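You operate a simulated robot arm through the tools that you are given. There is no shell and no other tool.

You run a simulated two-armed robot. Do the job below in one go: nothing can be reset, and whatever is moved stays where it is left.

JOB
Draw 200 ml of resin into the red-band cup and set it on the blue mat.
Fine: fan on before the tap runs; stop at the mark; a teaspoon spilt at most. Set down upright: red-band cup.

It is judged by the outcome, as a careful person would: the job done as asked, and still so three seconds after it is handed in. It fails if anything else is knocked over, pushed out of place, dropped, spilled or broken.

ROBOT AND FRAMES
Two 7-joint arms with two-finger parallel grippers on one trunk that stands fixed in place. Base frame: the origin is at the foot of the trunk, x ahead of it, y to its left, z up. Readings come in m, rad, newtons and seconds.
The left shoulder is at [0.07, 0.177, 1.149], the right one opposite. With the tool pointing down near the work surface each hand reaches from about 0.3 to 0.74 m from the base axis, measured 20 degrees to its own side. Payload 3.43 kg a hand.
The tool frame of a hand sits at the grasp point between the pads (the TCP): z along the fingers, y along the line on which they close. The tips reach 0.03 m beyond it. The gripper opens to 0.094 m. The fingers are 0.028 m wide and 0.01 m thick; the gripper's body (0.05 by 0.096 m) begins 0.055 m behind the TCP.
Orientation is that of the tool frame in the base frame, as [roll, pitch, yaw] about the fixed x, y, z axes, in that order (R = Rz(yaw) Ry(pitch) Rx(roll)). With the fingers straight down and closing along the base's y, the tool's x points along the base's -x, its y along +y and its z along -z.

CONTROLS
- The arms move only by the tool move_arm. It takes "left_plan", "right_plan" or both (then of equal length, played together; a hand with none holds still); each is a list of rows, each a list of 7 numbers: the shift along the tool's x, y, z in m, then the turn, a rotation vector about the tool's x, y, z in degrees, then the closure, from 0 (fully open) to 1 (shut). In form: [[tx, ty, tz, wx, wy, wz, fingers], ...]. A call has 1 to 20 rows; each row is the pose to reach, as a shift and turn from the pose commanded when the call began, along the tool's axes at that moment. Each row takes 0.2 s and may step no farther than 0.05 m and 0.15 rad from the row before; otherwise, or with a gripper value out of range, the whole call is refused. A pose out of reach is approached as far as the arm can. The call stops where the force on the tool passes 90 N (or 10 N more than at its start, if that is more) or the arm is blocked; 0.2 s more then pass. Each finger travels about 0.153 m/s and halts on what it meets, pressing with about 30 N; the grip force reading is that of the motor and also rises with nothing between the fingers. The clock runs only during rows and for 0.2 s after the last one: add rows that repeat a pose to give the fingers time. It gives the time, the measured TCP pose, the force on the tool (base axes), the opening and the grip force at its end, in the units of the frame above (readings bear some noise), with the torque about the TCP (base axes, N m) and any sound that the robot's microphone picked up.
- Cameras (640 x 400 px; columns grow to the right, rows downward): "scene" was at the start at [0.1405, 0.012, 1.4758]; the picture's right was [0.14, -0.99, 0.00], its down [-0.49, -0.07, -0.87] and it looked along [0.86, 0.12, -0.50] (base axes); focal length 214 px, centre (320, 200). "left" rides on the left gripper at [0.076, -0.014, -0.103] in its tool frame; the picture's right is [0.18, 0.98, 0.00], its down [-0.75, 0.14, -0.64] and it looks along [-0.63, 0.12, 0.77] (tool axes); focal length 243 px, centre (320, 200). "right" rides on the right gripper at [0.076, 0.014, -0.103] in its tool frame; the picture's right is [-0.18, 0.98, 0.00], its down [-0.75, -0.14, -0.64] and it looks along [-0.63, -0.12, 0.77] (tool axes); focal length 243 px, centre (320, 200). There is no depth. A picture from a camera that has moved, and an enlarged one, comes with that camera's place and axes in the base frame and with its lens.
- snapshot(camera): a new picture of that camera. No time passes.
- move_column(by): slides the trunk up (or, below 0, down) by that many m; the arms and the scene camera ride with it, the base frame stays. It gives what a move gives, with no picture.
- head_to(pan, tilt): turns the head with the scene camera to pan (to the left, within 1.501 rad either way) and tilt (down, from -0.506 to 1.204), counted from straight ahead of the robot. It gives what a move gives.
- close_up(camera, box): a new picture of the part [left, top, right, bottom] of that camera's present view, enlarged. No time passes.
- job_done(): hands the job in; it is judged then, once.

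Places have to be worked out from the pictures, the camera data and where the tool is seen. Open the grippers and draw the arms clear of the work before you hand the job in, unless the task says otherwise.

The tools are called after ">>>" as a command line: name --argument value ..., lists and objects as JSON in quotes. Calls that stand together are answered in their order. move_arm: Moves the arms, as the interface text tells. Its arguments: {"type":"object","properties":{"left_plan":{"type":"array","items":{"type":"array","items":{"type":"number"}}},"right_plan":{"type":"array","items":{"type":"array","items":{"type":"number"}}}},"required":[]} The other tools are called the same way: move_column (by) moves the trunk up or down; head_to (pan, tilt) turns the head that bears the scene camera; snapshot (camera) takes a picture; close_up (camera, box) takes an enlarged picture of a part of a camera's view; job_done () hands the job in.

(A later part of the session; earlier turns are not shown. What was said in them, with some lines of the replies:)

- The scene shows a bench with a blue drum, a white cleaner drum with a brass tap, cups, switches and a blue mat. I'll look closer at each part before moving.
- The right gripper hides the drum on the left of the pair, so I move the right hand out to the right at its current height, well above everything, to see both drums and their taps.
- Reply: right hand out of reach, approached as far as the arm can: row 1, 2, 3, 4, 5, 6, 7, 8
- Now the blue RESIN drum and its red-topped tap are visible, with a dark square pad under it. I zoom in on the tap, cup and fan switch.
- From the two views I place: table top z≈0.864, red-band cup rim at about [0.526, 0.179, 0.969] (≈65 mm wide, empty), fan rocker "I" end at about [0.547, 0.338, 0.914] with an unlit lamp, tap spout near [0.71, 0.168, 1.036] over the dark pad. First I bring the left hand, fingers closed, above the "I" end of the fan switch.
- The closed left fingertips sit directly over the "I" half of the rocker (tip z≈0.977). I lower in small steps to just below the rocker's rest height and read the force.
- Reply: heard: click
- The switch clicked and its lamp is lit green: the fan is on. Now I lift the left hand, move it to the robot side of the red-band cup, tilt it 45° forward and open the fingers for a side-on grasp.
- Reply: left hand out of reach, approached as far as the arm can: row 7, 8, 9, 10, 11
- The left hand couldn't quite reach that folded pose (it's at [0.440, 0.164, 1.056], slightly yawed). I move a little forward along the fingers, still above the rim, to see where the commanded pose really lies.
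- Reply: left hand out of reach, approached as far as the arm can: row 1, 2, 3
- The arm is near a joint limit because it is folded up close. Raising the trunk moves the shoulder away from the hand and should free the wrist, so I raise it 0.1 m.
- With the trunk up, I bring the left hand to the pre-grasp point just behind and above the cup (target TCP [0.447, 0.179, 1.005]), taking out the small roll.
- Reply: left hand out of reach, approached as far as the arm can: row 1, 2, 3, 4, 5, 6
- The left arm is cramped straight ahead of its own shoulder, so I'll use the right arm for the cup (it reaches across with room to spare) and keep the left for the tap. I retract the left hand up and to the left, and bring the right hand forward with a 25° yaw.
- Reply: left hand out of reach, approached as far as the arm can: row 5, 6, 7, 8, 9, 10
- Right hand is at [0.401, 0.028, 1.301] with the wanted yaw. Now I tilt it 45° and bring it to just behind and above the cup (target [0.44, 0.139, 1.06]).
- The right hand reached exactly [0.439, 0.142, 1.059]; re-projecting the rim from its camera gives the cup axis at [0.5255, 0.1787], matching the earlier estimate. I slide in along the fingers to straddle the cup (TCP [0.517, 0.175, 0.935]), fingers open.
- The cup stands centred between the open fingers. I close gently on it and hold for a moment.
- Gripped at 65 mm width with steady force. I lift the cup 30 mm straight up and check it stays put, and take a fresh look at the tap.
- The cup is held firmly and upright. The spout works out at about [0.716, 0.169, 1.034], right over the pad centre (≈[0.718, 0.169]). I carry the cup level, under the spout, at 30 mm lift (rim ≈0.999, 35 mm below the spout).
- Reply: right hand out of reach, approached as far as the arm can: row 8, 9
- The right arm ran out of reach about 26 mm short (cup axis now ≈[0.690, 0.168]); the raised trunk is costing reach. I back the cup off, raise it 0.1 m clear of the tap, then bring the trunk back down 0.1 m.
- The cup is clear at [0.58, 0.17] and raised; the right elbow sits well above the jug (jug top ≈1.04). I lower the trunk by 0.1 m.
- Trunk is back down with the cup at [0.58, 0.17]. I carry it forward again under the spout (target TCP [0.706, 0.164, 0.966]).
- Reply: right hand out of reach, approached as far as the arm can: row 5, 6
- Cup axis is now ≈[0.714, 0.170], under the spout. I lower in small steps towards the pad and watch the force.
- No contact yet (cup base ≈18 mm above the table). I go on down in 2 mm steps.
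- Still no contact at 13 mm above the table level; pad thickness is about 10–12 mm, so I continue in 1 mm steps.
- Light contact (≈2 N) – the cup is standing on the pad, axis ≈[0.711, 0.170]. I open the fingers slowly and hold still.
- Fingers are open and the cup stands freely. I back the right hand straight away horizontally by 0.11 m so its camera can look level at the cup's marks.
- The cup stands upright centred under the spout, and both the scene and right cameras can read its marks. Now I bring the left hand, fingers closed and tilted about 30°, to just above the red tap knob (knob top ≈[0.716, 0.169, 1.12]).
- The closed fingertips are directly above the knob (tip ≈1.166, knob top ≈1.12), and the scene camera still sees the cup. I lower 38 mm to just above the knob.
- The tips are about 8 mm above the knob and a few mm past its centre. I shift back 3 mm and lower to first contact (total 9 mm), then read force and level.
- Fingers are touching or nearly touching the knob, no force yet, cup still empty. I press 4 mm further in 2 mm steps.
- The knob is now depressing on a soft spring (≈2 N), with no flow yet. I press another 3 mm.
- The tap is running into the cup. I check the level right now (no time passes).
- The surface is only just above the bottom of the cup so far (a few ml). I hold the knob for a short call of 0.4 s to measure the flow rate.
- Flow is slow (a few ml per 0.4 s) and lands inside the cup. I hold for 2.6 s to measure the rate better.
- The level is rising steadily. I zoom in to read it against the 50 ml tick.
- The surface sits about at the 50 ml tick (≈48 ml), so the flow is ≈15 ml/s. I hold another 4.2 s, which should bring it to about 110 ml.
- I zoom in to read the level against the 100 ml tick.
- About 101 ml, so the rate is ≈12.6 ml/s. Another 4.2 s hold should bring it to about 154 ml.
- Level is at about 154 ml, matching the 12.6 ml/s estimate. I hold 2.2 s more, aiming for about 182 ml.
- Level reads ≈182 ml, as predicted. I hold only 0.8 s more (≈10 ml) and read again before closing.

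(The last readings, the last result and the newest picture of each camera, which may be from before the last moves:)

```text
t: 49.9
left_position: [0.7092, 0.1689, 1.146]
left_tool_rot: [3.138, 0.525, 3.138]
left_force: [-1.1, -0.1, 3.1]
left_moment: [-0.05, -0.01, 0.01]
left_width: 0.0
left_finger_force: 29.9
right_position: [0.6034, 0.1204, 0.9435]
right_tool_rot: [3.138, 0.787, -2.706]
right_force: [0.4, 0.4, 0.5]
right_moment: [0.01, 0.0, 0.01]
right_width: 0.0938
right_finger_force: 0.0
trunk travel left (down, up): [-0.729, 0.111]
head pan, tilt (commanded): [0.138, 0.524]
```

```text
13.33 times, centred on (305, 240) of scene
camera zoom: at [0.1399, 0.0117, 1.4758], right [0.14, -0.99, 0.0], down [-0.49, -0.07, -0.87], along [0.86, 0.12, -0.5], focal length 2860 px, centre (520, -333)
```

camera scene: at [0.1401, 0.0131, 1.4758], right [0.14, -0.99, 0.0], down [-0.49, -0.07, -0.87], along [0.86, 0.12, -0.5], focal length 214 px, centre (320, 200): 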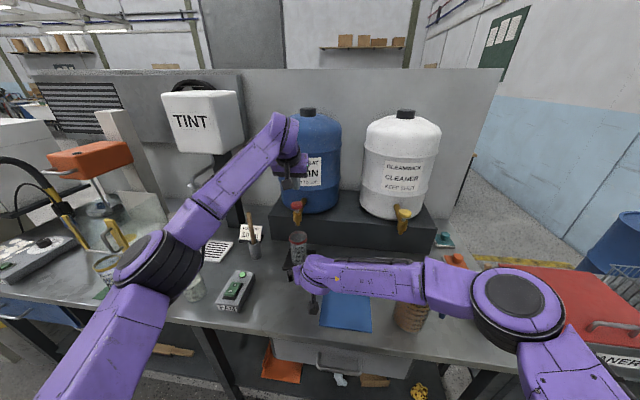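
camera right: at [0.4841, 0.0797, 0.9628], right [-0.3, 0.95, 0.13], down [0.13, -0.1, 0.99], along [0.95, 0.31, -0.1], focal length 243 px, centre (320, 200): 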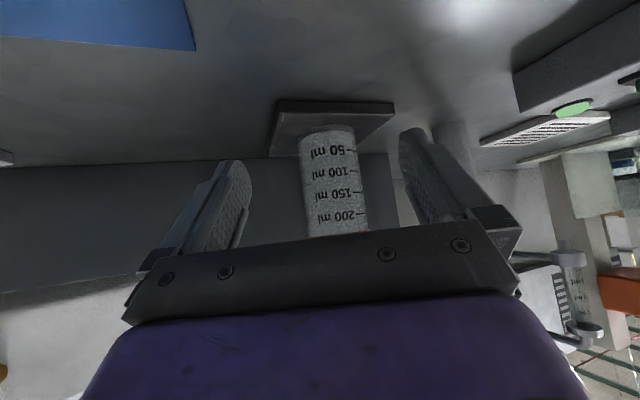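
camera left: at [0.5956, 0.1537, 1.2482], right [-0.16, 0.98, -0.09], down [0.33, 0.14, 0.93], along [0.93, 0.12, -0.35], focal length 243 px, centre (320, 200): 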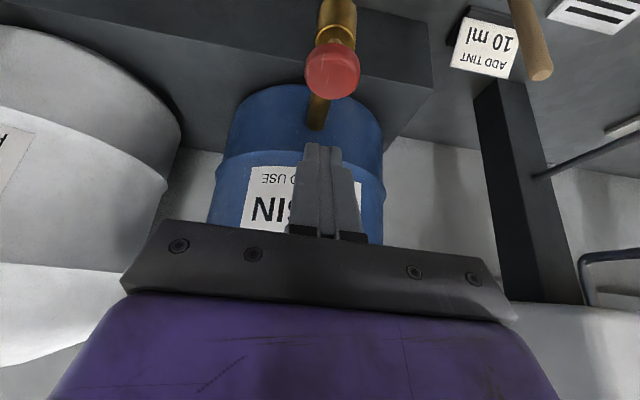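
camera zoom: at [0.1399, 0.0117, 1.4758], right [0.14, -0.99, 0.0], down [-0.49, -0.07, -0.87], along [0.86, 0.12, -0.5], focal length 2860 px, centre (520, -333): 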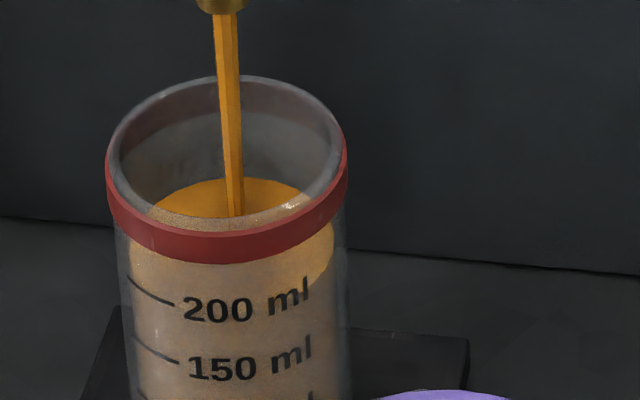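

The reading is very clear edge-on: ≈192 ml, so about 8 ml (0.65 s) to go. I hold 0.4 s more and then lift the fingers quickly off the knob so it springs shut.

>>> move_arm --left_plan '[[0, 0, 0, 0, 0, 0, 1], [0, 0, 0, 0, 0, 0, 1], [-0.01, 0, -0.0173, 0, 0, 0, 1], [-0.02, 0, -0.0346, 0, 0, 0, 1]]'

>>> close_up --camera "right" --box '[310, 175, 370, 235]'

>>> close_up --camera "scene" --box '[275, 180, 335, 280]'

```text
t: 50.9
left_position: [0.7093, 0.1675, 1.187]
left_tool_rot: [3.137, 0.524, 3.138]
left_force: [-0.4, 0.6, 0.2]
left_moment: [-0.01, 0.02, 0.01]
left_width: 0.0
left_finger_force: 29.7
right_position: [0.6029, 0.1207, 0.9444]
right_tool_rot: [3.139, 0.785, -2.707]
right_force: [-0.1, 0.5, -0.4]
right_moment: [0.03, 0.01, 0.01]
right_width: 0.0939
right_finger_force: 0.1
trunk travel left (down, up): [-0.729, 0.111]
head pan, tilt (commanded): [0.138, 0.524]
```

```text
6.67 times, centred on (340, 205) of right
camera zoom: at [0.4835, 0.0794, 0.9634], right [-0.3, 0.95, 0.13], down [0.13, -0.1, 0.99], along [0.95, 0.31, -0.1], focal length 1618 px, centre (187, 167)
```

zoom: 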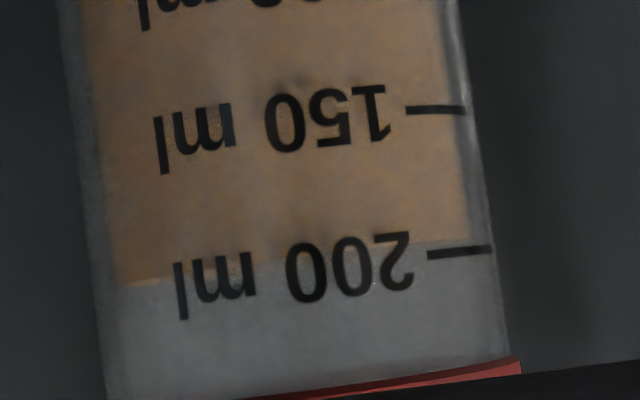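

```text
4.00 times, centred on (305, 230) of scene
camera zoom: at [0.1398, 0.0114, 1.4758], right [0.14, -0.99, 0.0], down [-0.49, -0.07, -0.87], along [0.86, 0.12, -0.5], focal length 858 px, centre (380, 80)
```

zoom: 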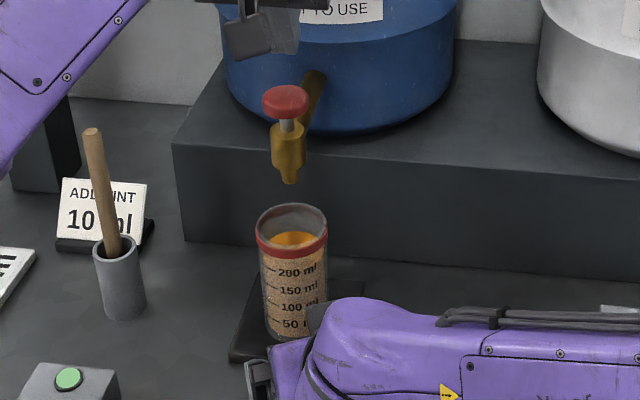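

The flow has stopped cleanly and the knob has sprung back. I zoom right in on the 200 ml tick to judge the exact level.

>>> close_up --camera "right" --box '[335, 195, 365, 225]'

>>> close_up --camera "scene" --box '[290, 225, 320, 255]'

>>> close_up --camera "right" --box '[315, 195, 345, 225]'

```text
13.33 times, centred on (350, 210) of right
camera zoom: at [0.4835, 0.0794, 0.9634], right [-0.3, 0.95, 0.13], down [0.13, -0.1, 0.99], along [0.95, 0.31, -0.1], focal length 3235 px, centre (-80, 67)
```

zoom: 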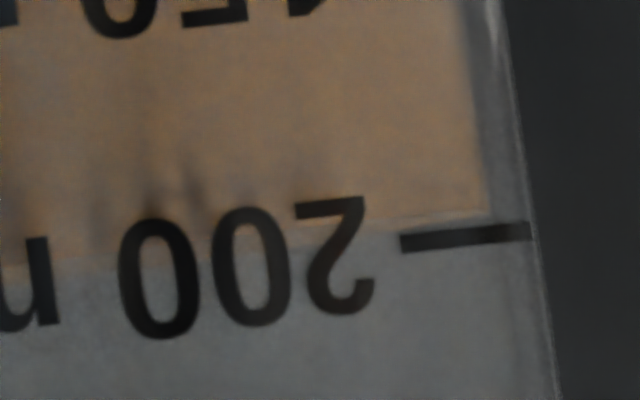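

```text
13.33 times, centred on (305, 240) of scene
camera zoom: at [0.1398, 0.0114, 1.4758], right [0.14, -0.99, 0.0], down [-0.49, -0.07, -0.87], along [0.86, 0.12, -0.5], focal length 2860 px, centre (520, -333)
```

zoom: 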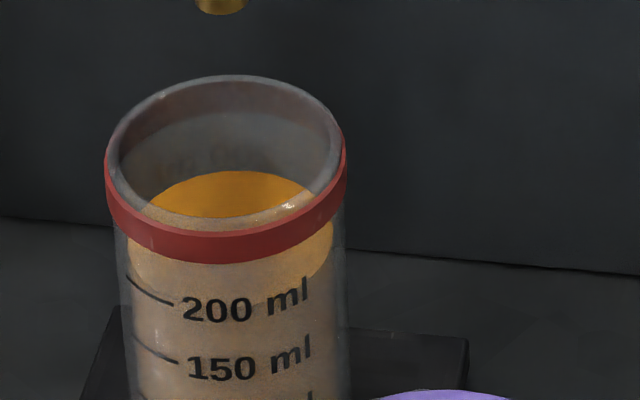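

```text
13.33 times, centred on (330, 210) of right
camera zoom: at [0.4835, 0.0794, 0.9634], right [-0.3, 0.95, 0.13], down [0.13, -0.1, 0.99], along [0.95, 0.31, -0.1], focal length 3235 px, centre (187, 67)
```

zoom: 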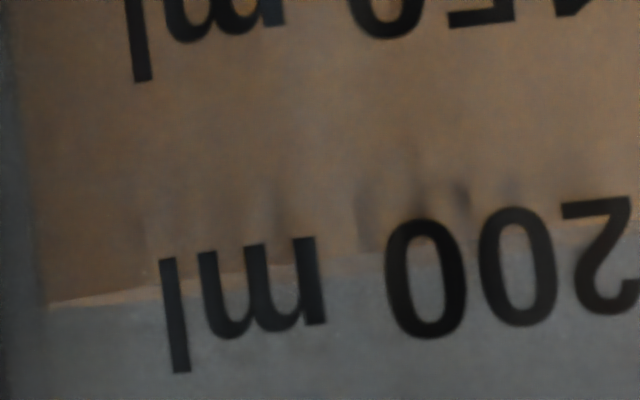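

The level is about 197 ml, just at the lower edge of the 200 ml tick. I give one quick dab on the knob (≈0.15 s open) to bring it onto the mark.

>>> move_arm --left_plan '[[0.01, 0, 0.0173, 0, 0, 0, 1], [0.017, 0, 0.0294, 0, 0, 0, 1], [0.0208, 0, 0.0359, 0, 0, 0, 1], [0.01, 0, 0.0173, 0, 0, 0, 1], [0, 0, 0, 0, 0, 0, 1]]'

>>> close_up --camera "right" --box '[335, 195, 365, 225]'

>>> close_up --camera "right" --box '[310, 175, 370, 235]'

>>> close_up --camera "scene" --box '[275, 180, 335, 280]'

```text
t: 52.1
left_position: [0.7103, 0.1678, 1.1858]
left_tool_rot: [3.136, 0.524, 3.138]
left_force: [0.6, -0.3, 0.3]
left_moment: [0.01, 0.02, -0.01]
left_width: 0.0
left_finger_force: 29.7
right_position: [0.6014, 0.1196, 0.9452]
right_tool_rot: [3.138, 0.786, -2.708]
right_force: [0.0, -0.6, 0.1]
right_moment: [0.02, 0.02, 0.02]
right_width: 0.0939
right_finger_force: 0.1
trunk travel left (down, up): [-0.729, 0.111]
head pan, tilt (commanded): [0.138, 0.524]
```

```text
13.33 times, centred on (350, 210) of right
camera zoom: at [0.4836, 0.0793, 0.9633], right [-0.3, 0.95, 0.13], down [0.13, -0.1, 0.99], along [0.95, 0.31, -0.1], focal length 3235 px, centre (-80, 67)
```

zoom: 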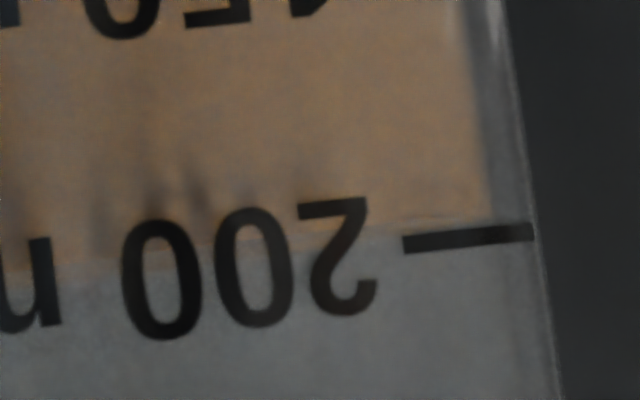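

```text
6.67 times, centred on (340, 205) of right
camera zoom: at [0.4836, 0.0793, 0.9633], right [-0.3, 0.95, 0.13], down [0.13, -0.1, 0.99], along [0.95, 0.31, -0.1], focal length 1618 px, centre (187, 167)
```

zoom: 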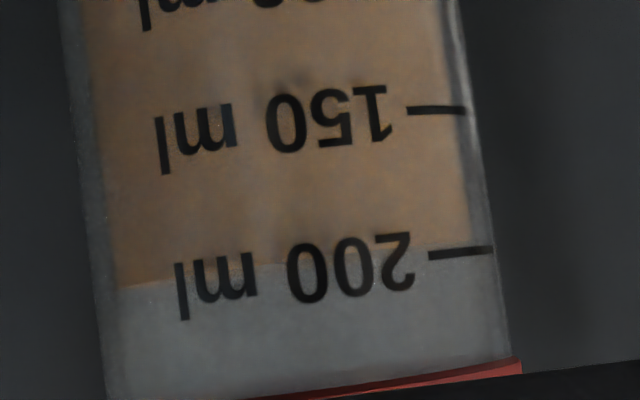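

```text
4.00 times, centred on (305, 230) of scene
camera zoom: at [0.14, 0.0112, 1.4758], right [0.14, -0.99, 0.0], down [-0.49, -0.07, -0.87], along [0.86, 0.12, -0.5], focal length 858 px, centre (380, 80)
```

zoom: 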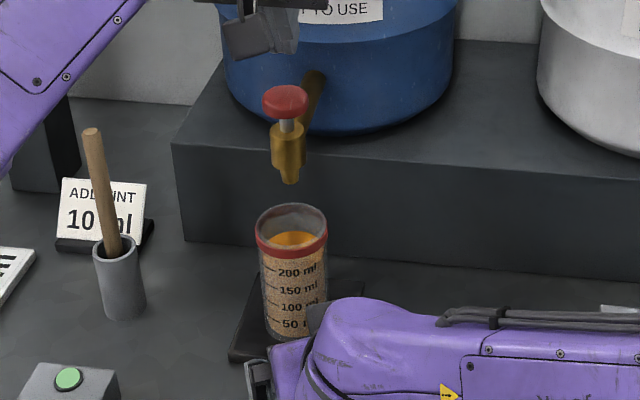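

Only about half a ml was added (≈197.5 ml). I repeat the dab with one 0.2 s hold, which should add roughly 2.5–3 ml.

>>> move_arm --left_plan '[[0.01, 0, 0.0173, 0, 0, 0, 1], [0.017, 0, 0.0294, 0, 0, 0, 1], [0.0205, 0, 0.0355, 0, 0, 0, 1], [0.0205, 0, 0.0355, 0, 0, 0, 1], [0.01, 0, 0.0173, 0, 0, 0, 1], [0, 0, 0, 0, 0, 0, 1]]'

>>> close_up --camera "right" --box '[335, 195, 365, 225]'

>>> close_up --camera "right" --box '[310, 175, 370, 235]'

>>> close_up --camera "scene" --box '[275, 180, 335, 280]'

```text
t: 53.5
left_position: [0.7092, 0.1701, 1.1869]
left_tool_rot: [3.137, 0.525, 3.141]
left_force: [0.4, -1.6, 1.2]
left_moment: [-0.03, -0.02, 0.01]
left_width: 0.0
left_finger_force: 30.0
right_position: [0.6024, 0.1203, 0.9453]
right_tool_rot: [3.138, 0.785, -2.706]
right_force: [0.1, -0.3, 0.2]
right_moment: [0.01, -0.02, -0.03]
right_width: 0.0939
right_finger_force: 0.1
trunk travel left (down, up): [-0.729, 0.111]
head pan, tilt (commanded): [0.138, 0.524]
```

```text
13.33 times, centred on (350, 210) of right
camera zoom: at [0.4835, 0.0794, 0.9633], right [-0.3, 0.95, 0.13], down [0.13, -0.1, 0.99], along [0.95, 0.31, -0.1], focal length 3235 px, centre (-80, 67)
```

zoom: 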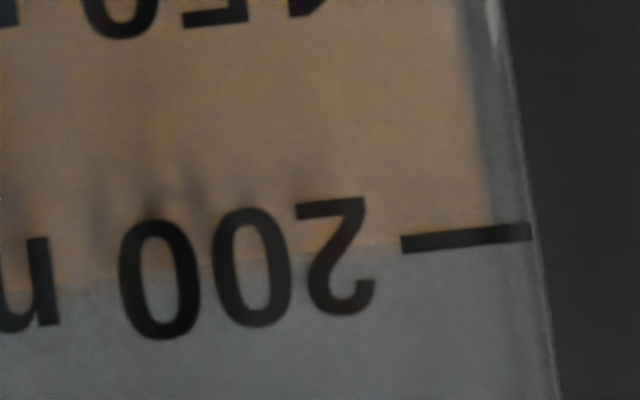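

```text
6.67 times, centred on (340, 205) of right
camera zoom: at [0.4835, 0.0794, 0.9633], right [-0.3, 0.95, 0.13], down [0.13, -0.1, 0.99], along [0.95, 0.31, -0.1], focal length 1618 px, centre (187, 167)
```

zoom: 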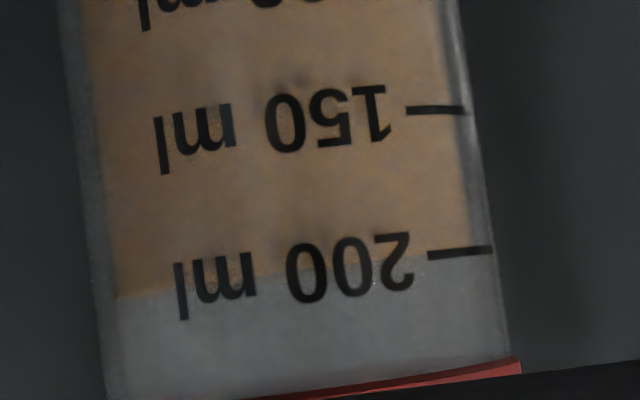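

```text
4.00 times, centred on (305, 230) of scene
camera zoom: at [0.1399, 0.0113, 1.4758], right [0.14, -0.99, 0.0], down [-0.49, -0.07, -0.87], along [0.86, 0.12, -0.5], focal length 858 px, centre (380, 80)
```

zoom: 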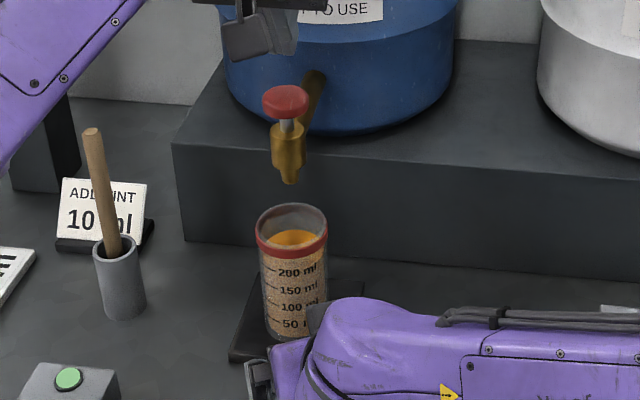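

The surface now sits on the 200 ml tick, tap shut and nothing spilt. I withdraw the left hand up and out to the left.

>>> move_arm --left_plan '[[-0.0125, 0, -0.0217, 0, 0, 0, 1], [-0.025, 0, -0.0433, 0, 0, 0, 1], [-0.006, 0.0286, -0.056, 0, 0, 0, 1], [0.013, 0.0571, -0.0687, 0, 0, 0, 1], [0.0323, 0.0857, -0.0813, 0, 0, 0, 1], [0.0513, 0.1143, -0.094, 0, 0, 0, 1], [0.0704, 0.1429, -0.1067, 0, 0, 0, 0.5], [0.0895, 0.1714, -0.1193, 0, 0, 0, 0], [0.1086, 0.2, -0.132, 0, 0, 0, 0], [0.1086, 0.2, -0.132, 0, 0, 0, 0]]'

>>> snapshot --camera "scene"

>>> snapshot --camera "right"

```text
t: 55.7
left_position: [0.5478, 0.3674, 1.2469]
left_tool_rot: [3.136, 0.522, 3.138]
left_force: [-0.4, -0.2, 0.0]
left_moment: [0.02, 0.0, 0.0]
left_width: 0.0941
left_finger_force: 0.1
right_position: [0.6031, 0.1198, 0.9451]
right_tool_rot: [3.139, 0.786, -2.707]
right_force: [0.0, -0.5, 1.2]
right_moment: [0.03, 0.02, -0.03]
right_width: 0.0939
right_finger_force: 0.0
trunk travel left (down, up): [-0.729, 0.111]
head pan, tilt (commanded): [0.138, 0.524]
```

```text
taken
camera scene: at [0.1415, 0.0108, 1.4756], right [0.14, -0.99, 0.0], down [-0.5, -0.07, -0.87], along [0.86, 0.12, -0.5], focal length 214 px, centre (320, 200)
```

scene: 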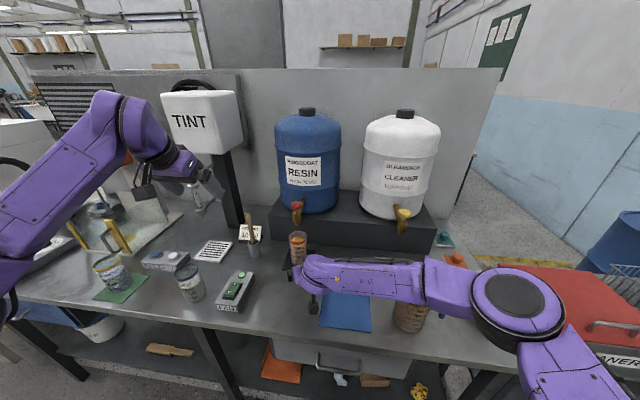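

```text
taken
camera right: at [0.4846, 0.079, 0.9628], right [-0.3, 0.95, 0.13], down [0.13, -0.1, 0.99], along [0.95, 0.31, -0.1], focal length 243 px, centre (320, 200)
```

right: 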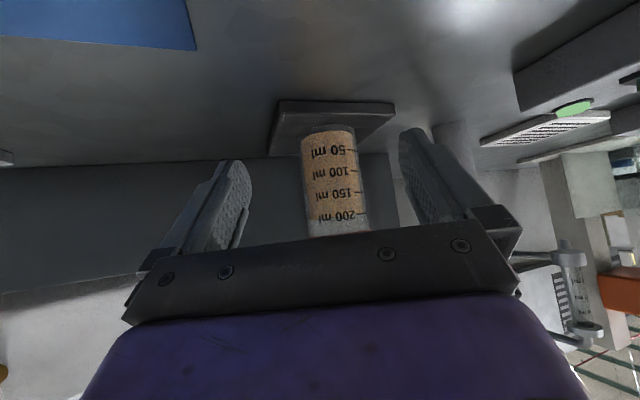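

The left hand is clear. I bring the right hand forward again along the same line to straddle the cup (fingers open), retracing the earlier release pose.

>>> move_arm --right_plan '[[-0.0156, 0, 0.0156, 0, 0, 0, 0], [-0.0311, 0, 0.0311, 0, 0, 0, 0], [-0.0467, 0, 0.0467, 0, 0, 0, 0], [-0.0622, 0, 0.0622, 0, 0, 0, 0], [-0.0778, 0, 0.0778, 0, 0, 0, 0], [-0.0778, 0, 0.0778, 0, 0, 0, 0]]'

>>> snapshot --camera "right"

```text
t: 57.1
left_position: [0.5473, 0.3685, 1.2484]
left_tool_rot: [3.135, 0.524, 3.139]
left_force: [0.5, -0.2, 0.4]
left_moment: [-0.01, -0.02, 0.02]
left_width: 0.0939
left_finger_force: 0.1
right_position: [0.7012, 0.1639, 0.9459]
right_tool_rot: [3.139, 0.785, -2.707]
right_force: [0.6, -0.2, -0.2]
right_moment: [0.02, 0.01, 0.02]
right_width: 0.094
right_finger_force: 0.1
trunk travel left (down, up): [-0.729, 0.111]
head pan, tilt (commanded): [0.138, 0.524]
```

```text
taken
camera right: at [0.5827, 0.1239, 0.9651], right [-0.3, 0.95, 0.13], down [0.13, -0.1, 0.99], along [0.95, 0.31, -0.1], focal length 243 px, centre (320, 200)
```

right: 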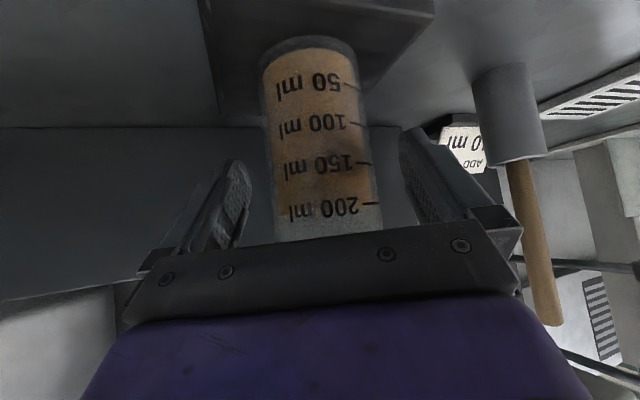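

The cup is centred between the fingers. I close gently on it and hold.

>>> move_arm --right_plan '[[0, 0, 0, 0, 0, 0, 0.2], [0, 0, 0, 0, 0, 0, 0.3], [0, 0, 0, 0, 0, 0, 0.45], [0, 0, 0, 0, 0, 0, 0.45], [0, 0, 0, 0, 0, 0, 0.45]]'

>>> snapshot --camera "right"

```text
t: 58.3
left_position: [0.5479, 0.3692, 1.2478]
left_tool_rot: [3.138, 0.523, 3.137]
left_force: [0.6, 0.5, 0.5]
left_moment: [0.03, -0.02, -0.03]
left_width: 0.0938
left_finger_force: 0.2
right_position: [0.7015, 0.1651, 0.9462]
right_tool_rot: [3.137, 0.784, -2.705]
right_force: [0.7, -0.2, -0.5]
right_moment: [-0.04, 0.04, -0.01]
right_width: 0.0653
right_finger_force: 29.7
trunk travel left (down, up): [-0.729, 0.111]
head pan, tilt (commanded): [0.138, 0.524]
```

```text
taken
camera right: at [0.5829, 0.1246, 0.9652], right [-0.3, 0.95, 0.13], down [0.13, -0.1, 0.99], along [0.95, 0.31, -0.1], focal length 243 px, centre (320, 200)
```

right: 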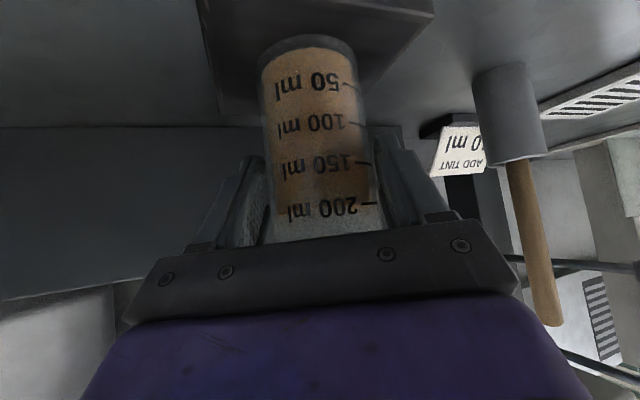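

Gripped at 65 mm again. I lift 18 mm and draw the cup slowly back from under the tap.

>>> move_arm --right_plan '[[-0.003, 0, -0.003, 0, 0, 0, 0.45], [-0.008, 0, -0.008, 0, 0, 0, 0.45], [-0.0127, 0, -0.0127, 0, 0, 0, 0.45], [-0.0127, 0, -0.0127, 0, 0, 0, 0.45], [-0.0061, 0.0038, -0.0193, 0, 0, 0, 0.45], [0.0037, 0.0094, -0.0291, 0, 0, 0, 0.45], [0.0168, 0.0169, -0.0422, 0, 0, 0, 0.45], [0.0299, 0.0244, -0.0553, 0, 0, 0, 0.45], [0.043, 0.0319, -0.0684, 0, 0, 0, 0.45], [0.0502, 0.0361, -0.0756, 0, 0, 0, 0.45], [0.0529, 0.0376, -0.0783, 0, 0, 0, 0.45], [0.0529, 0.0376, -0.0783, 0, 0, 0, 0.45]]'

>>> snapshot --camera "right"

>>> snapshot --camera "scene"

```text
t: 60.9
left_position: [0.5471, 0.3694, 1.2474]
left_tool_rot: [3.137, 0.524, 3.136]
left_force: [-0.4, 0.4, -0.6]
left_moment: [0.01, -0.01, -0.04]
left_width: 0.094
left_finger_force: 0.0
right_position: [0.6032, 0.1613, 0.963]
right_tool_rot: [3.139, 0.787, -2.707]
right_force: [-0.1, 0.2, -2.3]
right_moment: [-0.01, 0.01, 0.01]
right_width: 0.0649
right_finger_force: 29.8
trunk travel left (down, up): [-0.729, 0.111]
head pan, tilt (commanded): [0.138, 0.524]
```

```text
taken
camera right: at [0.4843, 0.1197, 0.9828], right [-0.3, 0.95, 0.13], down [0.13, -0.1, 0.99], along [0.95, 0.31, -0.1], focal length 243 px, centre (320, 200)
```

right: 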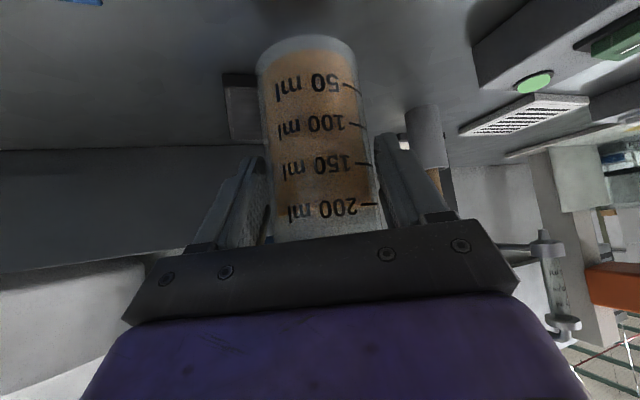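

```text
taken
camera scene: at [0.141, 0.0122, 1.4757], right [0.14, -0.99, 0.0], down [-0.5, -0.07, -0.87], along [0.86, 0.12, -0.5], focal length 214 px, centre (320, 200)
```

scene: 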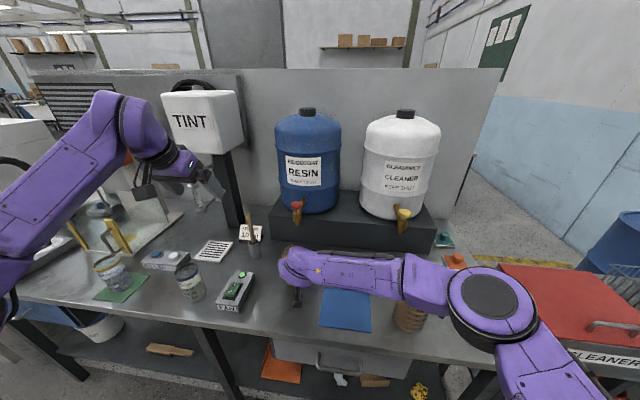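

The cup is clear of the tap, upright and full to the mark. I raise the trunk 0.1 m so the right forearm and elbow stay well above the jug while I move to the mat.

>>> move_column --by 0.1

>>> snapshot --camera "scene"

>>> snapshot --camera "right"

```text
t: 62.2
left_position: [0.5489, 0.3684, 1.3457]
left_tool_rot: [3.139, 0.524, 3.141]
left_force: [-0.1, 0.4, 0.0]
left_moment: [-0.01, -0.03, -0.02]
left_width: 0.0938
left_finger_force: 0.0
right_position: [0.6036, 0.1592, 1.0638]
right_tool_rot: [3.138, 0.784, -2.705]
right_force: [0.2, -0.4, -2.5]
right_moment: [0.0, 0.09, -0.01]
right_width: 0.065
right_finger_force: 30.6
trunk travel left (down, up): [-0.829, 0.011]
head pan, tilt (commanded): [0.138, 0.524]
```

```text
taken
camera scene: at [0.1413, 0.0123, 1.5756], right [0.14, -0.99, 0.0], down [-0.5, -0.07, -0.87], along [0.86, 0.12, -0.5], focal length 214 px, centre (320, 200)
```

scene: 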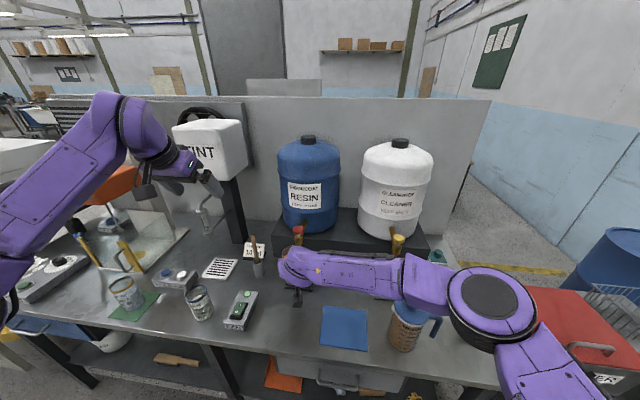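

```text
taken
camera right: at [0.4846, 0.1199, 1.0827], right [-0.3, 0.95, 0.13], down [0.13, -0.1, 0.99], along [0.95, 0.31, -0.1], focal length 243 px, centre (320, 200)
```

right: 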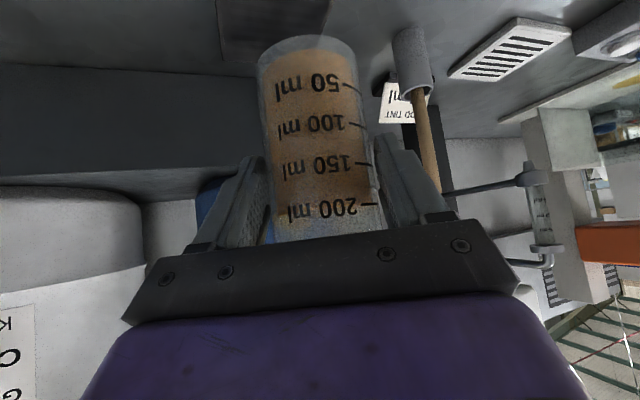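

Mat is visible; I take a close-up to pin down its corners and the jug's edge before carrying the cup over.

>>> close_up --camera "scene" --box '[290, 270, 450, 370]'

```text
4.00 times, centred on (370, 320) of scene
camera zoom: at [0.1413, 0.0123, 1.5756], right [0.14, -0.99, 0.0], down [-0.5, -0.07, -0.87], along [0.86, 0.12, -0.5], focal length 858 px, centre (120, -280)
```

zoom: 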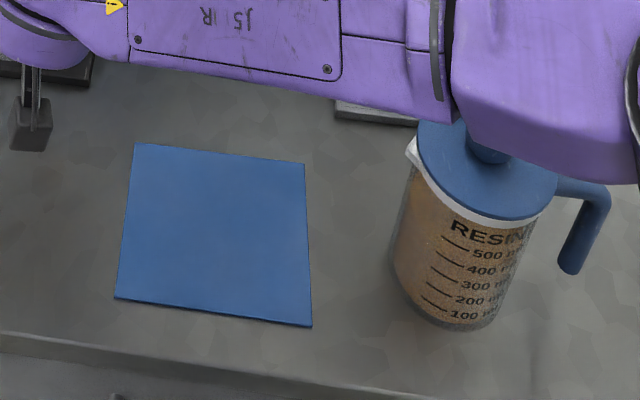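

The mat centre works out at [0.548, -0.010]; the jug's near edge is at y≈-0.14, so there is room. I carry the cup smoothly to above the mat centre at z≈1.03.

>>> move_arm --right_plan '[[0.0046, -0.005, -0.0027, 0, 0, 0, 0.45], [0.0139, -0.015, -0.0082, 0, 0, 0, 0.45], [0.0255, -0.0275, -0.015, 0, 0, 0, 0.45], [0.0383, -0.0412, -0.0225, 0, 0, 0, 0.45], [0.0511, -0.0549, -0.03, 0, 0, 0, 0.45], [0.0639, -0.0686, -0.0375, 0, 0, 0, 0.45], [0.0766, -0.0824, -0.0449, 0, 0, 0, 0.45], [0.0894, -0.0961, -0.0524, 0, 0, 0, 0.45], [0.101, -0.1086, -0.0592, 0, 0, 0, 0.45], [0.1103, -0.1186, -0.0647, 0, 0, 0, 0.45], [0.1161, -0.1248, -0.0681, 0, 0, 0, 0.45], [0.1161, -0.1248, -0.0681, 0, 0, 0, 0.45]]'

>>> snapshot --camera "scene"

>>> snapshot --camera "right"

>>> snapshot --camera "left"

```text
t: 64.8
left_position: [0.5482, 0.3691, 1.3477]
left_tool_rot: [3.137, 0.524, 3.138]
left_force: [-0.2, -0.4, -0.5]
left_moment: [0.04, 0.0, 0.01]
left_width: 0.094
left_finger_force: 0.1
right_position: [0.5383, -0.0095, 1.0284]
right_tool_rot: [3.138, 0.783, -2.708]
right_force: [0.4, 0.8, -2.1]
right_moment: [0.0, 0.06, -0.01]
right_width: 0.0654
right_finger_force: 30.0
trunk travel left (down, up): [-0.829, 0.011]
head pan, tilt (commanded): [0.138, 0.524]
```

```text
taken
camera scene: at [0.1411, 0.0121, 1.5757], right [0.14, -0.99, 0.0], down [-0.5, -0.07, -0.87], along [0.86, 0.12, -0.5], focal length 214 px, centre (320, 200)
```

scene: 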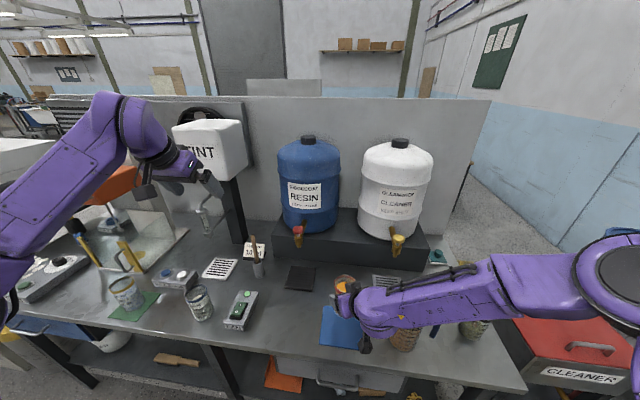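

```text
taken
camera right: at [0.4196, -0.0493, 1.0484], right [-0.3, 0.95, 0.13], down [0.13, -0.1, 0.99], along [0.95, 0.31, -0.1], focal length 243 px, centre (320, 200)
```

right: 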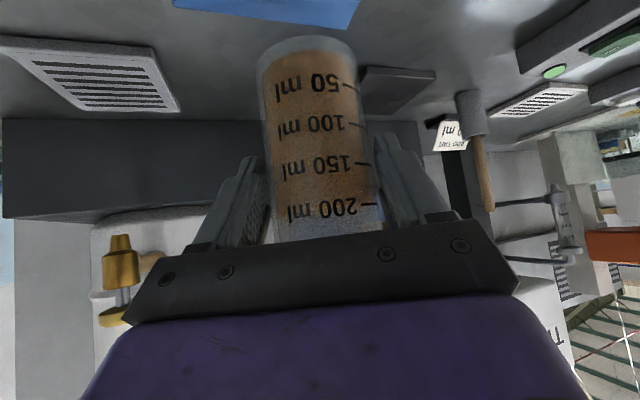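

```text
taken
camera left: at [0.431, 0.3537, 1.3973], right [-0.16, 0.98, -0.09], down [0.33, 0.14, 0.93], along [0.93, 0.12, -0.35], focal length 243 px, centre (320, 200)
```

left: 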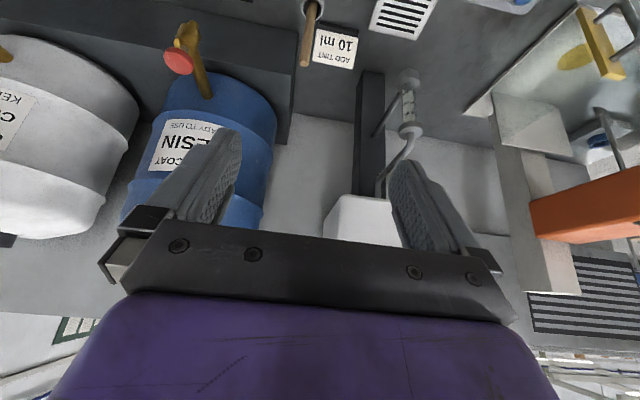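

The cup is above the mat, level steady, and the forearm clears the jug. I lower it to about 8 mm above the mat.

>>> move_arm --right_plan '[[0.005, 0, 0.005, 0, 0, 0, 0.45], [0.0155, 0, 0.0155, 0, 0, 0, 0.45], [0.029, 0, 0.029, 0, 0, 0, 0.45], [0.0424, 0, 0.0424, 0, 0, 0, 0.45], [0.053, 0, 0.053, 0, 0, 0, 0.45], [0.0587, 0, 0.0587, 0, 0, 0, 0.45], [0.0587, 0, 0.0587, 0, 0, 0, 0.45]]'

>>> snapshot --camera "right"

>>> close_up --camera "scene" --box '[290, 250, 450, 370]'

```text
t: 66.4
left_position: [0.5471, 0.3689, 1.347]
left_tool_rot: [3.137, 0.524, 3.139]
left_force: [0.2, -0.1, 0.1]
left_moment: [0.03, -0.01, 0.02]
left_width: 0.0941
left_finger_force: 0.1
right_position: [0.5374, -0.0077, 0.9466]
right_tool_rot: [3.138, 0.786, -2.708]
right_force: [0.0, -0.3, -2.4]
right_moment: [-0.02, 0.01, 0.01]
right_width: 0.0651
right_finger_force: 30.6
trunk travel left (down, up): [-0.829, 0.011]
head pan, tilt (commanded): [0.138, 0.524]
```

```text
taken
camera right: at [0.4193, -0.049, 0.9661], right [-0.3, 0.95, 0.13], down [0.13, -0.1, 0.99], along [0.95, 0.31, -0.1], focal length 243 px, centre (320, 200)
```

right: 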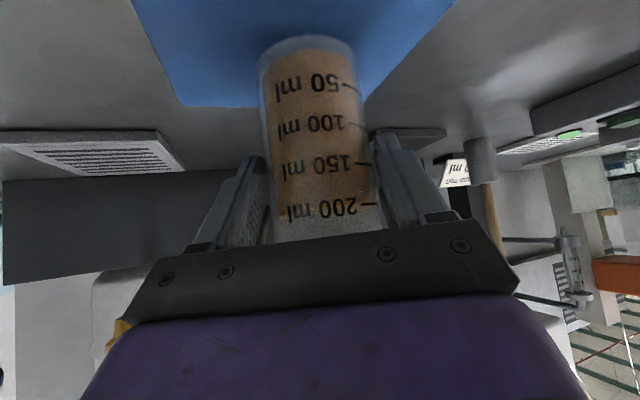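

```text
3.33 times, centred on (370, 310) of scene
camera zoom: at [0.1409, 0.0118, 1.5757], right [0.14, -0.99, 0.0], down [-0.5, -0.07, -0.87], along [0.86, 0.12, -0.5], focal length 715 px, centre (153, -167)
```

zoom: 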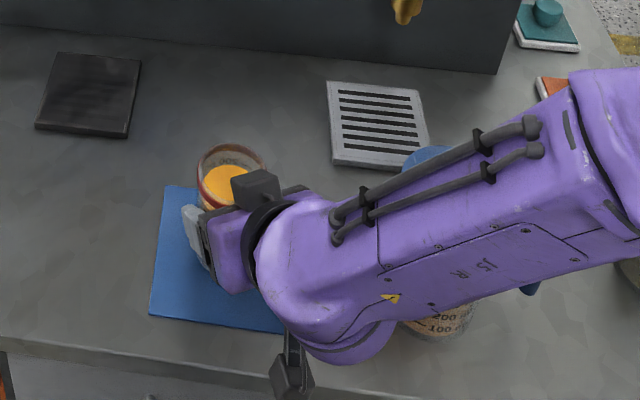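

The cup is centred over the mat, about 8 mm above it. I lower in 2 mm steps, watching the vertical force (now -2.4 N with the load).

>>> move_arm --right_plan '[[0.0014, 0, 0.0014, 0, 0, 0, 0.45], [0.0028, 0, 0.0028, 0, 0, 0, 0.45], [0.0046, 0, 0.0046, 0, 0, 0, 0.45], [0.0046, 0, 0.0046, 0, 0, 0, 0.45]]'

```text
t: 67.4
left_position: [0.5478, 0.3684, 1.3472]
left_tool_rot: [3.139, 0.525, 3.139]
left_force: [-0.9, -0.6, 0.9]
left_moment: [0.03, 0.04, -0.02]
left_width: 0.094
left_finger_force: 0.1
right_position: [0.538, -0.0082, 0.9417]
right_tool_rot: [3.137, 0.785, -2.707]
right_force: [-0.4, 0.2, -3.0]
right_moment: [-0.01, 0.03, 0.02]
right_width: 0.0652
right_finger_force: 30.2
trunk travel left (down, up): [-0.829, 0.011]
head pan, tilt (commanded): [0.138, 0.524]
```

No contact yet (still carrying the load, z=0.9417). I continue in 1 mm steps.

>>> move_arm --right_plan '[[0.0007, 0, 0.0007, 0, 0, 0, 0.45], [0.0014, 0, 0.0014, 0, 0, 0, 0.45], [0.0021, 0, 0.0021, 0, 0, 0, 0.45], [0.0021, 0, 0.0021, 0, 0, 0, 0.45]]'

>>> close_up --camera "right" --box '[220, 0, 420, 120]'

```text
t: 68.4
left_position: [0.5487, 0.3678, 1.3469]
left_tool_rot: [3.139, 0.523, 3.139]
left_force: [0.6, 0.0, 0.5]
left_moment: [-0.02, 0.0, 0.0]
left_width: 0.0938
left_finger_force: 0.1
right_position: [0.5379, -0.0075, 0.9375]
right_tool_rot: [3.137, 0.785, -2.707]
right_force: [0.6, -0.1, -2.1]
right_moment: [-0.02, 0.06, -0.01]
right_width: 0.0651
right_finger_force: 30.3
trunk travel left (down, up): [-0.829, 0.011]
head pan, tilt (commanded): [0.138, 0.524]
```

```text
3.20 times, centred on (320, 60) of right
camera zoom: at [0.4189, -0.048, 0.9567], right [-0.3, 0.95, 0.13], down [0.13, -0.1, 0.99], along [0.95, 0.31, -0.1], focal length 776 px, centre (320, 648)
```

zoom: 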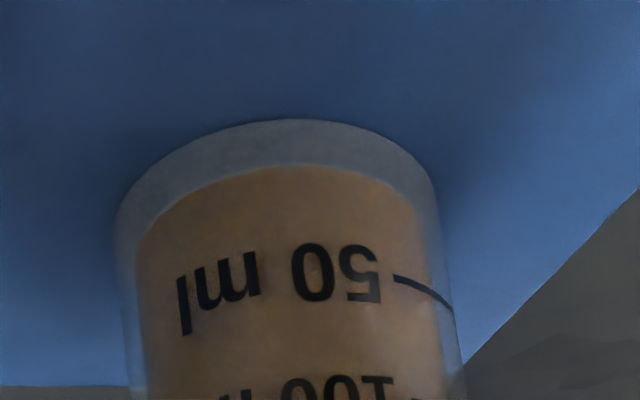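

Almost touching (force still about -2 N). I go another 2 mm down in 1 mm steps.

>>> move_arm --right_plan '[[0.0007, 0, 0.0007, 0, 0, 0, 0.45], [0.0014, 0, 0.0014, 0, 0, 0, 0.45], [0.0014, 0, 0.0014, 0, 0, 0, 0.45]]'

```text
t: 69.2
left_position: [0.5464, 0.3684, 1.3482]
left_tool_rot: [3.138, 0.522, 3.139]
left_force: [0.5, -0.1, 1.0]
left_moment: [0.02, 0.0, -0.02]
left_width: 0.0939
left_finger_force: 0.1
right_position: [0.5367, -0.0075, 0.9357]
right_tool_rot: [3.139, 0.787, -2.706]
right_force: [0.2, -0.4, 7.4]
right_moment: [-0.13, -0.02, -0.01]
right_width: 0.0652
right_finger_force: 30.0
trunk travel left (down, up): [-0.829, 0.011]
head pan, tilt (commanded): [0.138, 0.524]
```

The cup is now standing on the mat (force swung to +7 N). I relieve most of that push by 0.6 mm and then open the fingers slowly.

>>> move_arm --right_plan '[[-0.0004, 0, -0.0004, 0, 0, 0, 0.45], [-0.0004, 0, -0.0004, 0, 0, 0, 0.3], [-0.0004, 0, -0.0004, 0, 0, 0, 0.25], [-0.0004, 0, -0.0004, 0, 0, 0, 0.12], [-0.0004, 0, -0.0004, 0, 0, 0, 0], [-0.0004, 0, -0.0004, 0, 0, 0, 0]]'

>>> snapshot --camera "right"

```text
t: 70.6
left_position: [0.5478, 0.3689, 1.3472]
left_tool_rot: [3.137, 0.524, 3.138]
left_force: [-0.2, -0.4, 0.7]
left_moment: [0.01, -0.01, 0.01]
left_width: 0.0938
left_finger_force: 0.0
right_position: [0.5381, -0.0079, 0.9373]
right_tool_rot: [3.138, 0.786, -2.708]
right_force: [-0.1, -0.4, -0.2]
right_moment: [-0.03, -0.04, 0.01]
right_width: 0.094
right_finger_force: 0.1
trunk travel left (down, up): [-0.829, 0.011]
head pan, tilt (commanded): [0.138, 0.524]
```

```text
taken
camera right: at [0.4186, -0.0482, 0.9552], right [-0.3, 0.95, 0.13], down [0.13, -0.1, 0.99], along [0.95, 0.31, -0.1], focal length 243 px, centre (320, 200)
```

right: 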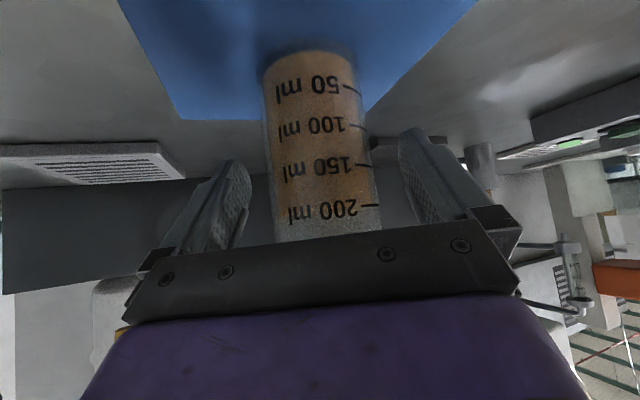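

The cup stands free on the mat. I raise the open hand straight up, retracing the way it came down, until the fingers are well above the rim.

>>> move_arm --right_plan '[[-0.01, 0, -0.01, 0, 0, 0, 0], [-0.025, 0, -0.025, 0, 0, 0, 0], [-0.04, 0, -0.04, 0, 0, 0, 0], [-0.055, 0, -0.055, 0, 0, 0, 0], [-0.0707, 0, -0.0707, 0, 0, 0, 0], [-0.0707, 0, -0.0707, 0, 0, 0, 0]]'

>>> snapshot --camera "right"

>>> snapshot --camera "scene"

```text
t: 72.0
left_position: [0.5487, 0.3694, 1.347]
left_tool_rot: [3.138, 0.522, 3.138]
left_force: [-0.1, 0.0, 0.5]
left_moment: [0.0, 0.0, 0.0]
left_width: 0.0937
left_finger_force: 0.1
right_position: [0.5381, -0.0069, 1.0344]
right_tool_rot: [3.137, 0.785, -2.708]
right_force: [-0.5, 1.7, 0.1]
right_moment: [-0.02, 0.0, -0.02]
right_width: 0.0939
right_finger_force: 0.1
trunk travel left (down, up): [-0.829, 0.011]
head pan, tilt (commanded): [0.138, 0.524]
```

```text
taken
camera right: at [0.4191, -0.0478, 1.0544], right [-0.3, 0.95, 0.13], down [0.13, -0.1, 0.99], along [0.95, 0.31, -0.1], focal length 243 px, centre (320, 200)
```

right: 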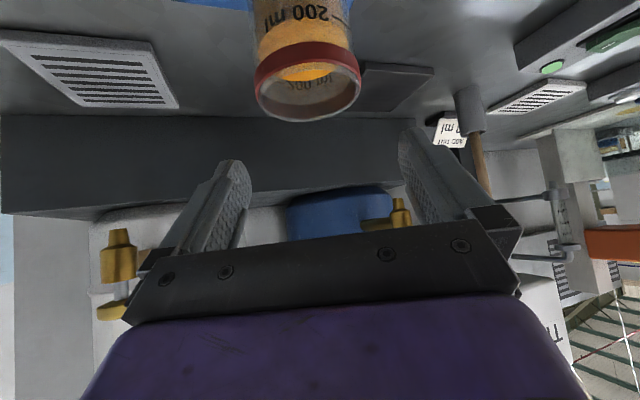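

```text
taken
camera scene: at [0.141, 0.0118, 1.5757], right [0.14, -0.99, 0.0], down [-0.5, -0.07, -0.87], along [0.86, 0.12, -0.5], focal length 214 px, centre (320, 200)
```

scene: 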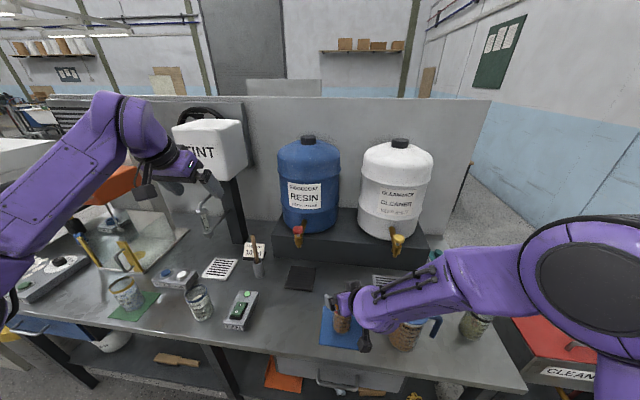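

The cup stands upright on the mat, well clear of the fingers. I raise the right hand further and draw it back to the right, high above the jug.

>>> move_arm --right_plan '[[-0.0265, 0, -0.0265, 0, 0, 0, 0], [-0.053, 0, -0.053, 0, 0, 0, 0], [-0.0796, 0, -0.0796, 0, 0, 0, 0], [-0.1061, 0, -0.1061, 0, 0, 0, 0], [-0.0978, -0.023, -0.1285, 0, 0, 0, 0], [-0.0895, -0.046, -0.1509, 0, 0, 0, 0], [-0.0812, -0.069, -0.1733, 0, 0, 0, 0], [-0.0729, -0.092, -0.1957, 0, 0, 0, 0], [-0.0646, -0.115, -0.2182, 0, 0, 0, 0], [-0.0646, -0.115, -0.2182, 0, 0, 0, 0]]'

>>> snapshot --camera "scene"

>>> snapshot --camera "right"

```text
t: 74.2
left_position: [0.5484, 0.3689, 1.3477]
left_tool_rot: [3.138, 0.524, 3.141]
left_force: [0.6, 0.0, 0.2]
left_moment: [-0.01, 0.02, 0.02]
left_width: 0.094
left_finger_force: 0.0
right_position: [0.4884, -0.1556, 1.2334]
right_tool_rot: [3.14, 0.783, -2.707]
right_force: [-0.4, 1.4, 0.3]
right_moment: [0.0, 0.0, 0.02]
right_width: 0.0937
right_finger_force: 0.1
trunk travel left (down, up): [-0.829, 0.011]
head pan, tilt (commanded): [0.138, 0.524]
```

```text
taken
camera scene: at [0.1407, 0.0135, 1.5757], right [0.14, -0.99, 0.0], down [-0.5, -0.07, -0.87], along [0.86, 0.12, -0.5], focal length 214 px, centre (320, 200)
```

scene: 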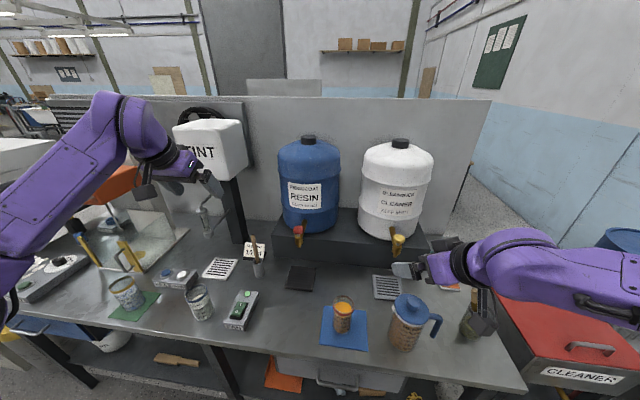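

```text
taken
camera right: at [0.3702, -0.1973, 1.2534], right [-0.3, 0.95, 0.13], down [0.13, -0.09, 0.99], along [0.95, 0.31, -0.1], focal length 243 px, centre (320, 200)
```

right: 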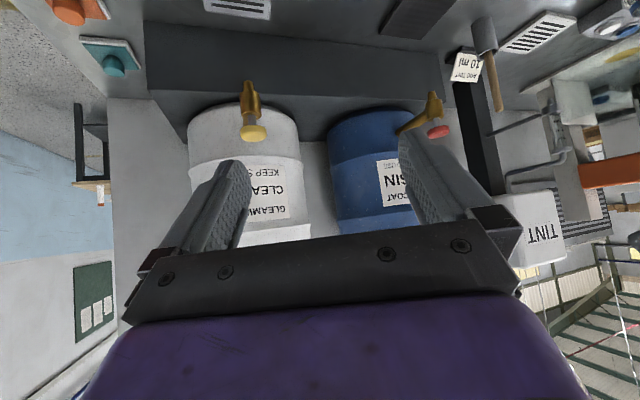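

Both arms are clear. I check the finished scene closely: cup on the mat, tap and pad, jug and the other items.

>>> close_up --camera "scene" --box '[300, 270, 460, 370]'

>>> close_up --camera "scene" --box '[180, 200, 340, 340]'

>>> close_up --camera "scene" --box '[325, 285, 365, 345]'

```text
4.00 times, centred on (380, 320) of scene
camera zoom: at [0.1407, 0.0135, 1.5757], right [0.14, -0.99, 0.0], down [-0.5, -0.07, -0.87], along [0.86, 0.12, -0.5], focal length 858 px, centre (80, -280)
```

zoom: 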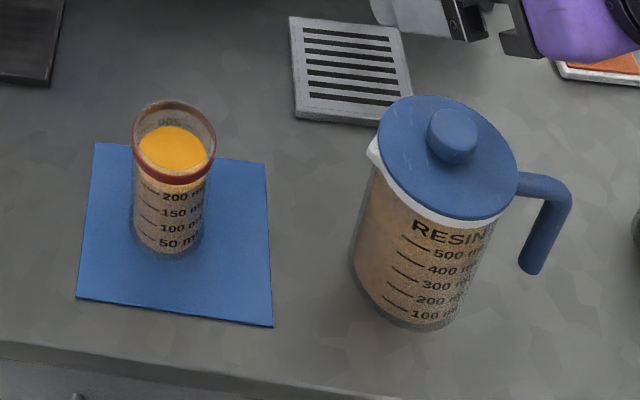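

```text
2.86 times, centred on (260, 270) of scene
camera zoom: at [0.1407, 0.0135, 1.5757], right [0.14, -0.99, 0.0], down [-0.5, -0.07, -0.87], along [0.86, 0.12, -0.5], focal length 613 px, centre (491, 0)
```

zoom: 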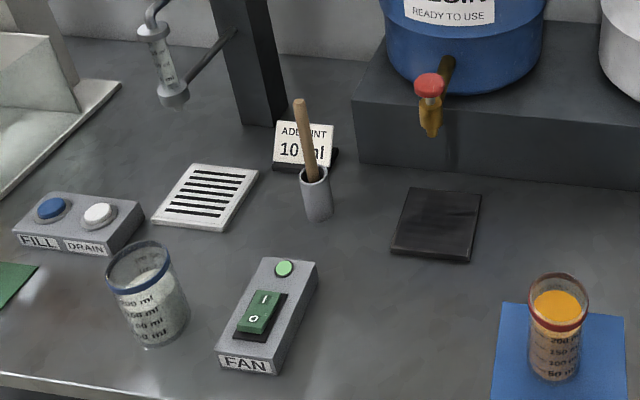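

```text
6.67 times, centred on (345, 315) of scene
camera zoom: at [0.1407, 0.0135, 1.5757], right [0.14, -0.99, 0.0], down [-0.5, -0.07, -0.87], along [0.86, 0.12, -0.5], focal length 1430 px, centre (153, -567)
```

zoom: 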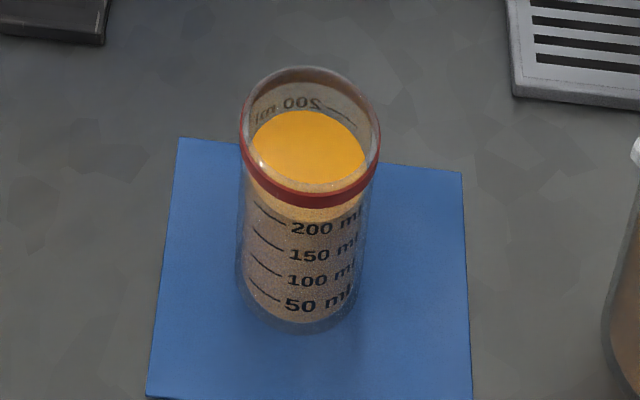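

The red-band cup stands upright on the blue mat, filled to the 200 ml mark. The tap is shut, the pad is dry, the fan lamp is lit, and nothing else has moved. Both grippers are open and clear, so I hand the job in.

>>> job_done

```text
The job is handed in.
```

The red-band cup is standing upright on the blue mat, filled with resin to the 200 ml mark, and the job is handed in.

- **Fan:** I switched it on first. It clicked and its lamp lit green before the tap ran, and I left it on.
- **Fill:** I stopped at about 197 ml, then gave the tap two short presses to bring the level onto the 200 ml tick. I read the level from a near-level camera view of the marks.
- **Spill:** I saw no resin on the pad, table or mat in the last pictures. The tap is shut.
- **Other items:** The jug, the other cups and everything else looked undisturbed in the last pictures. Both grippers are open, and the arms are raised clear of the bench.
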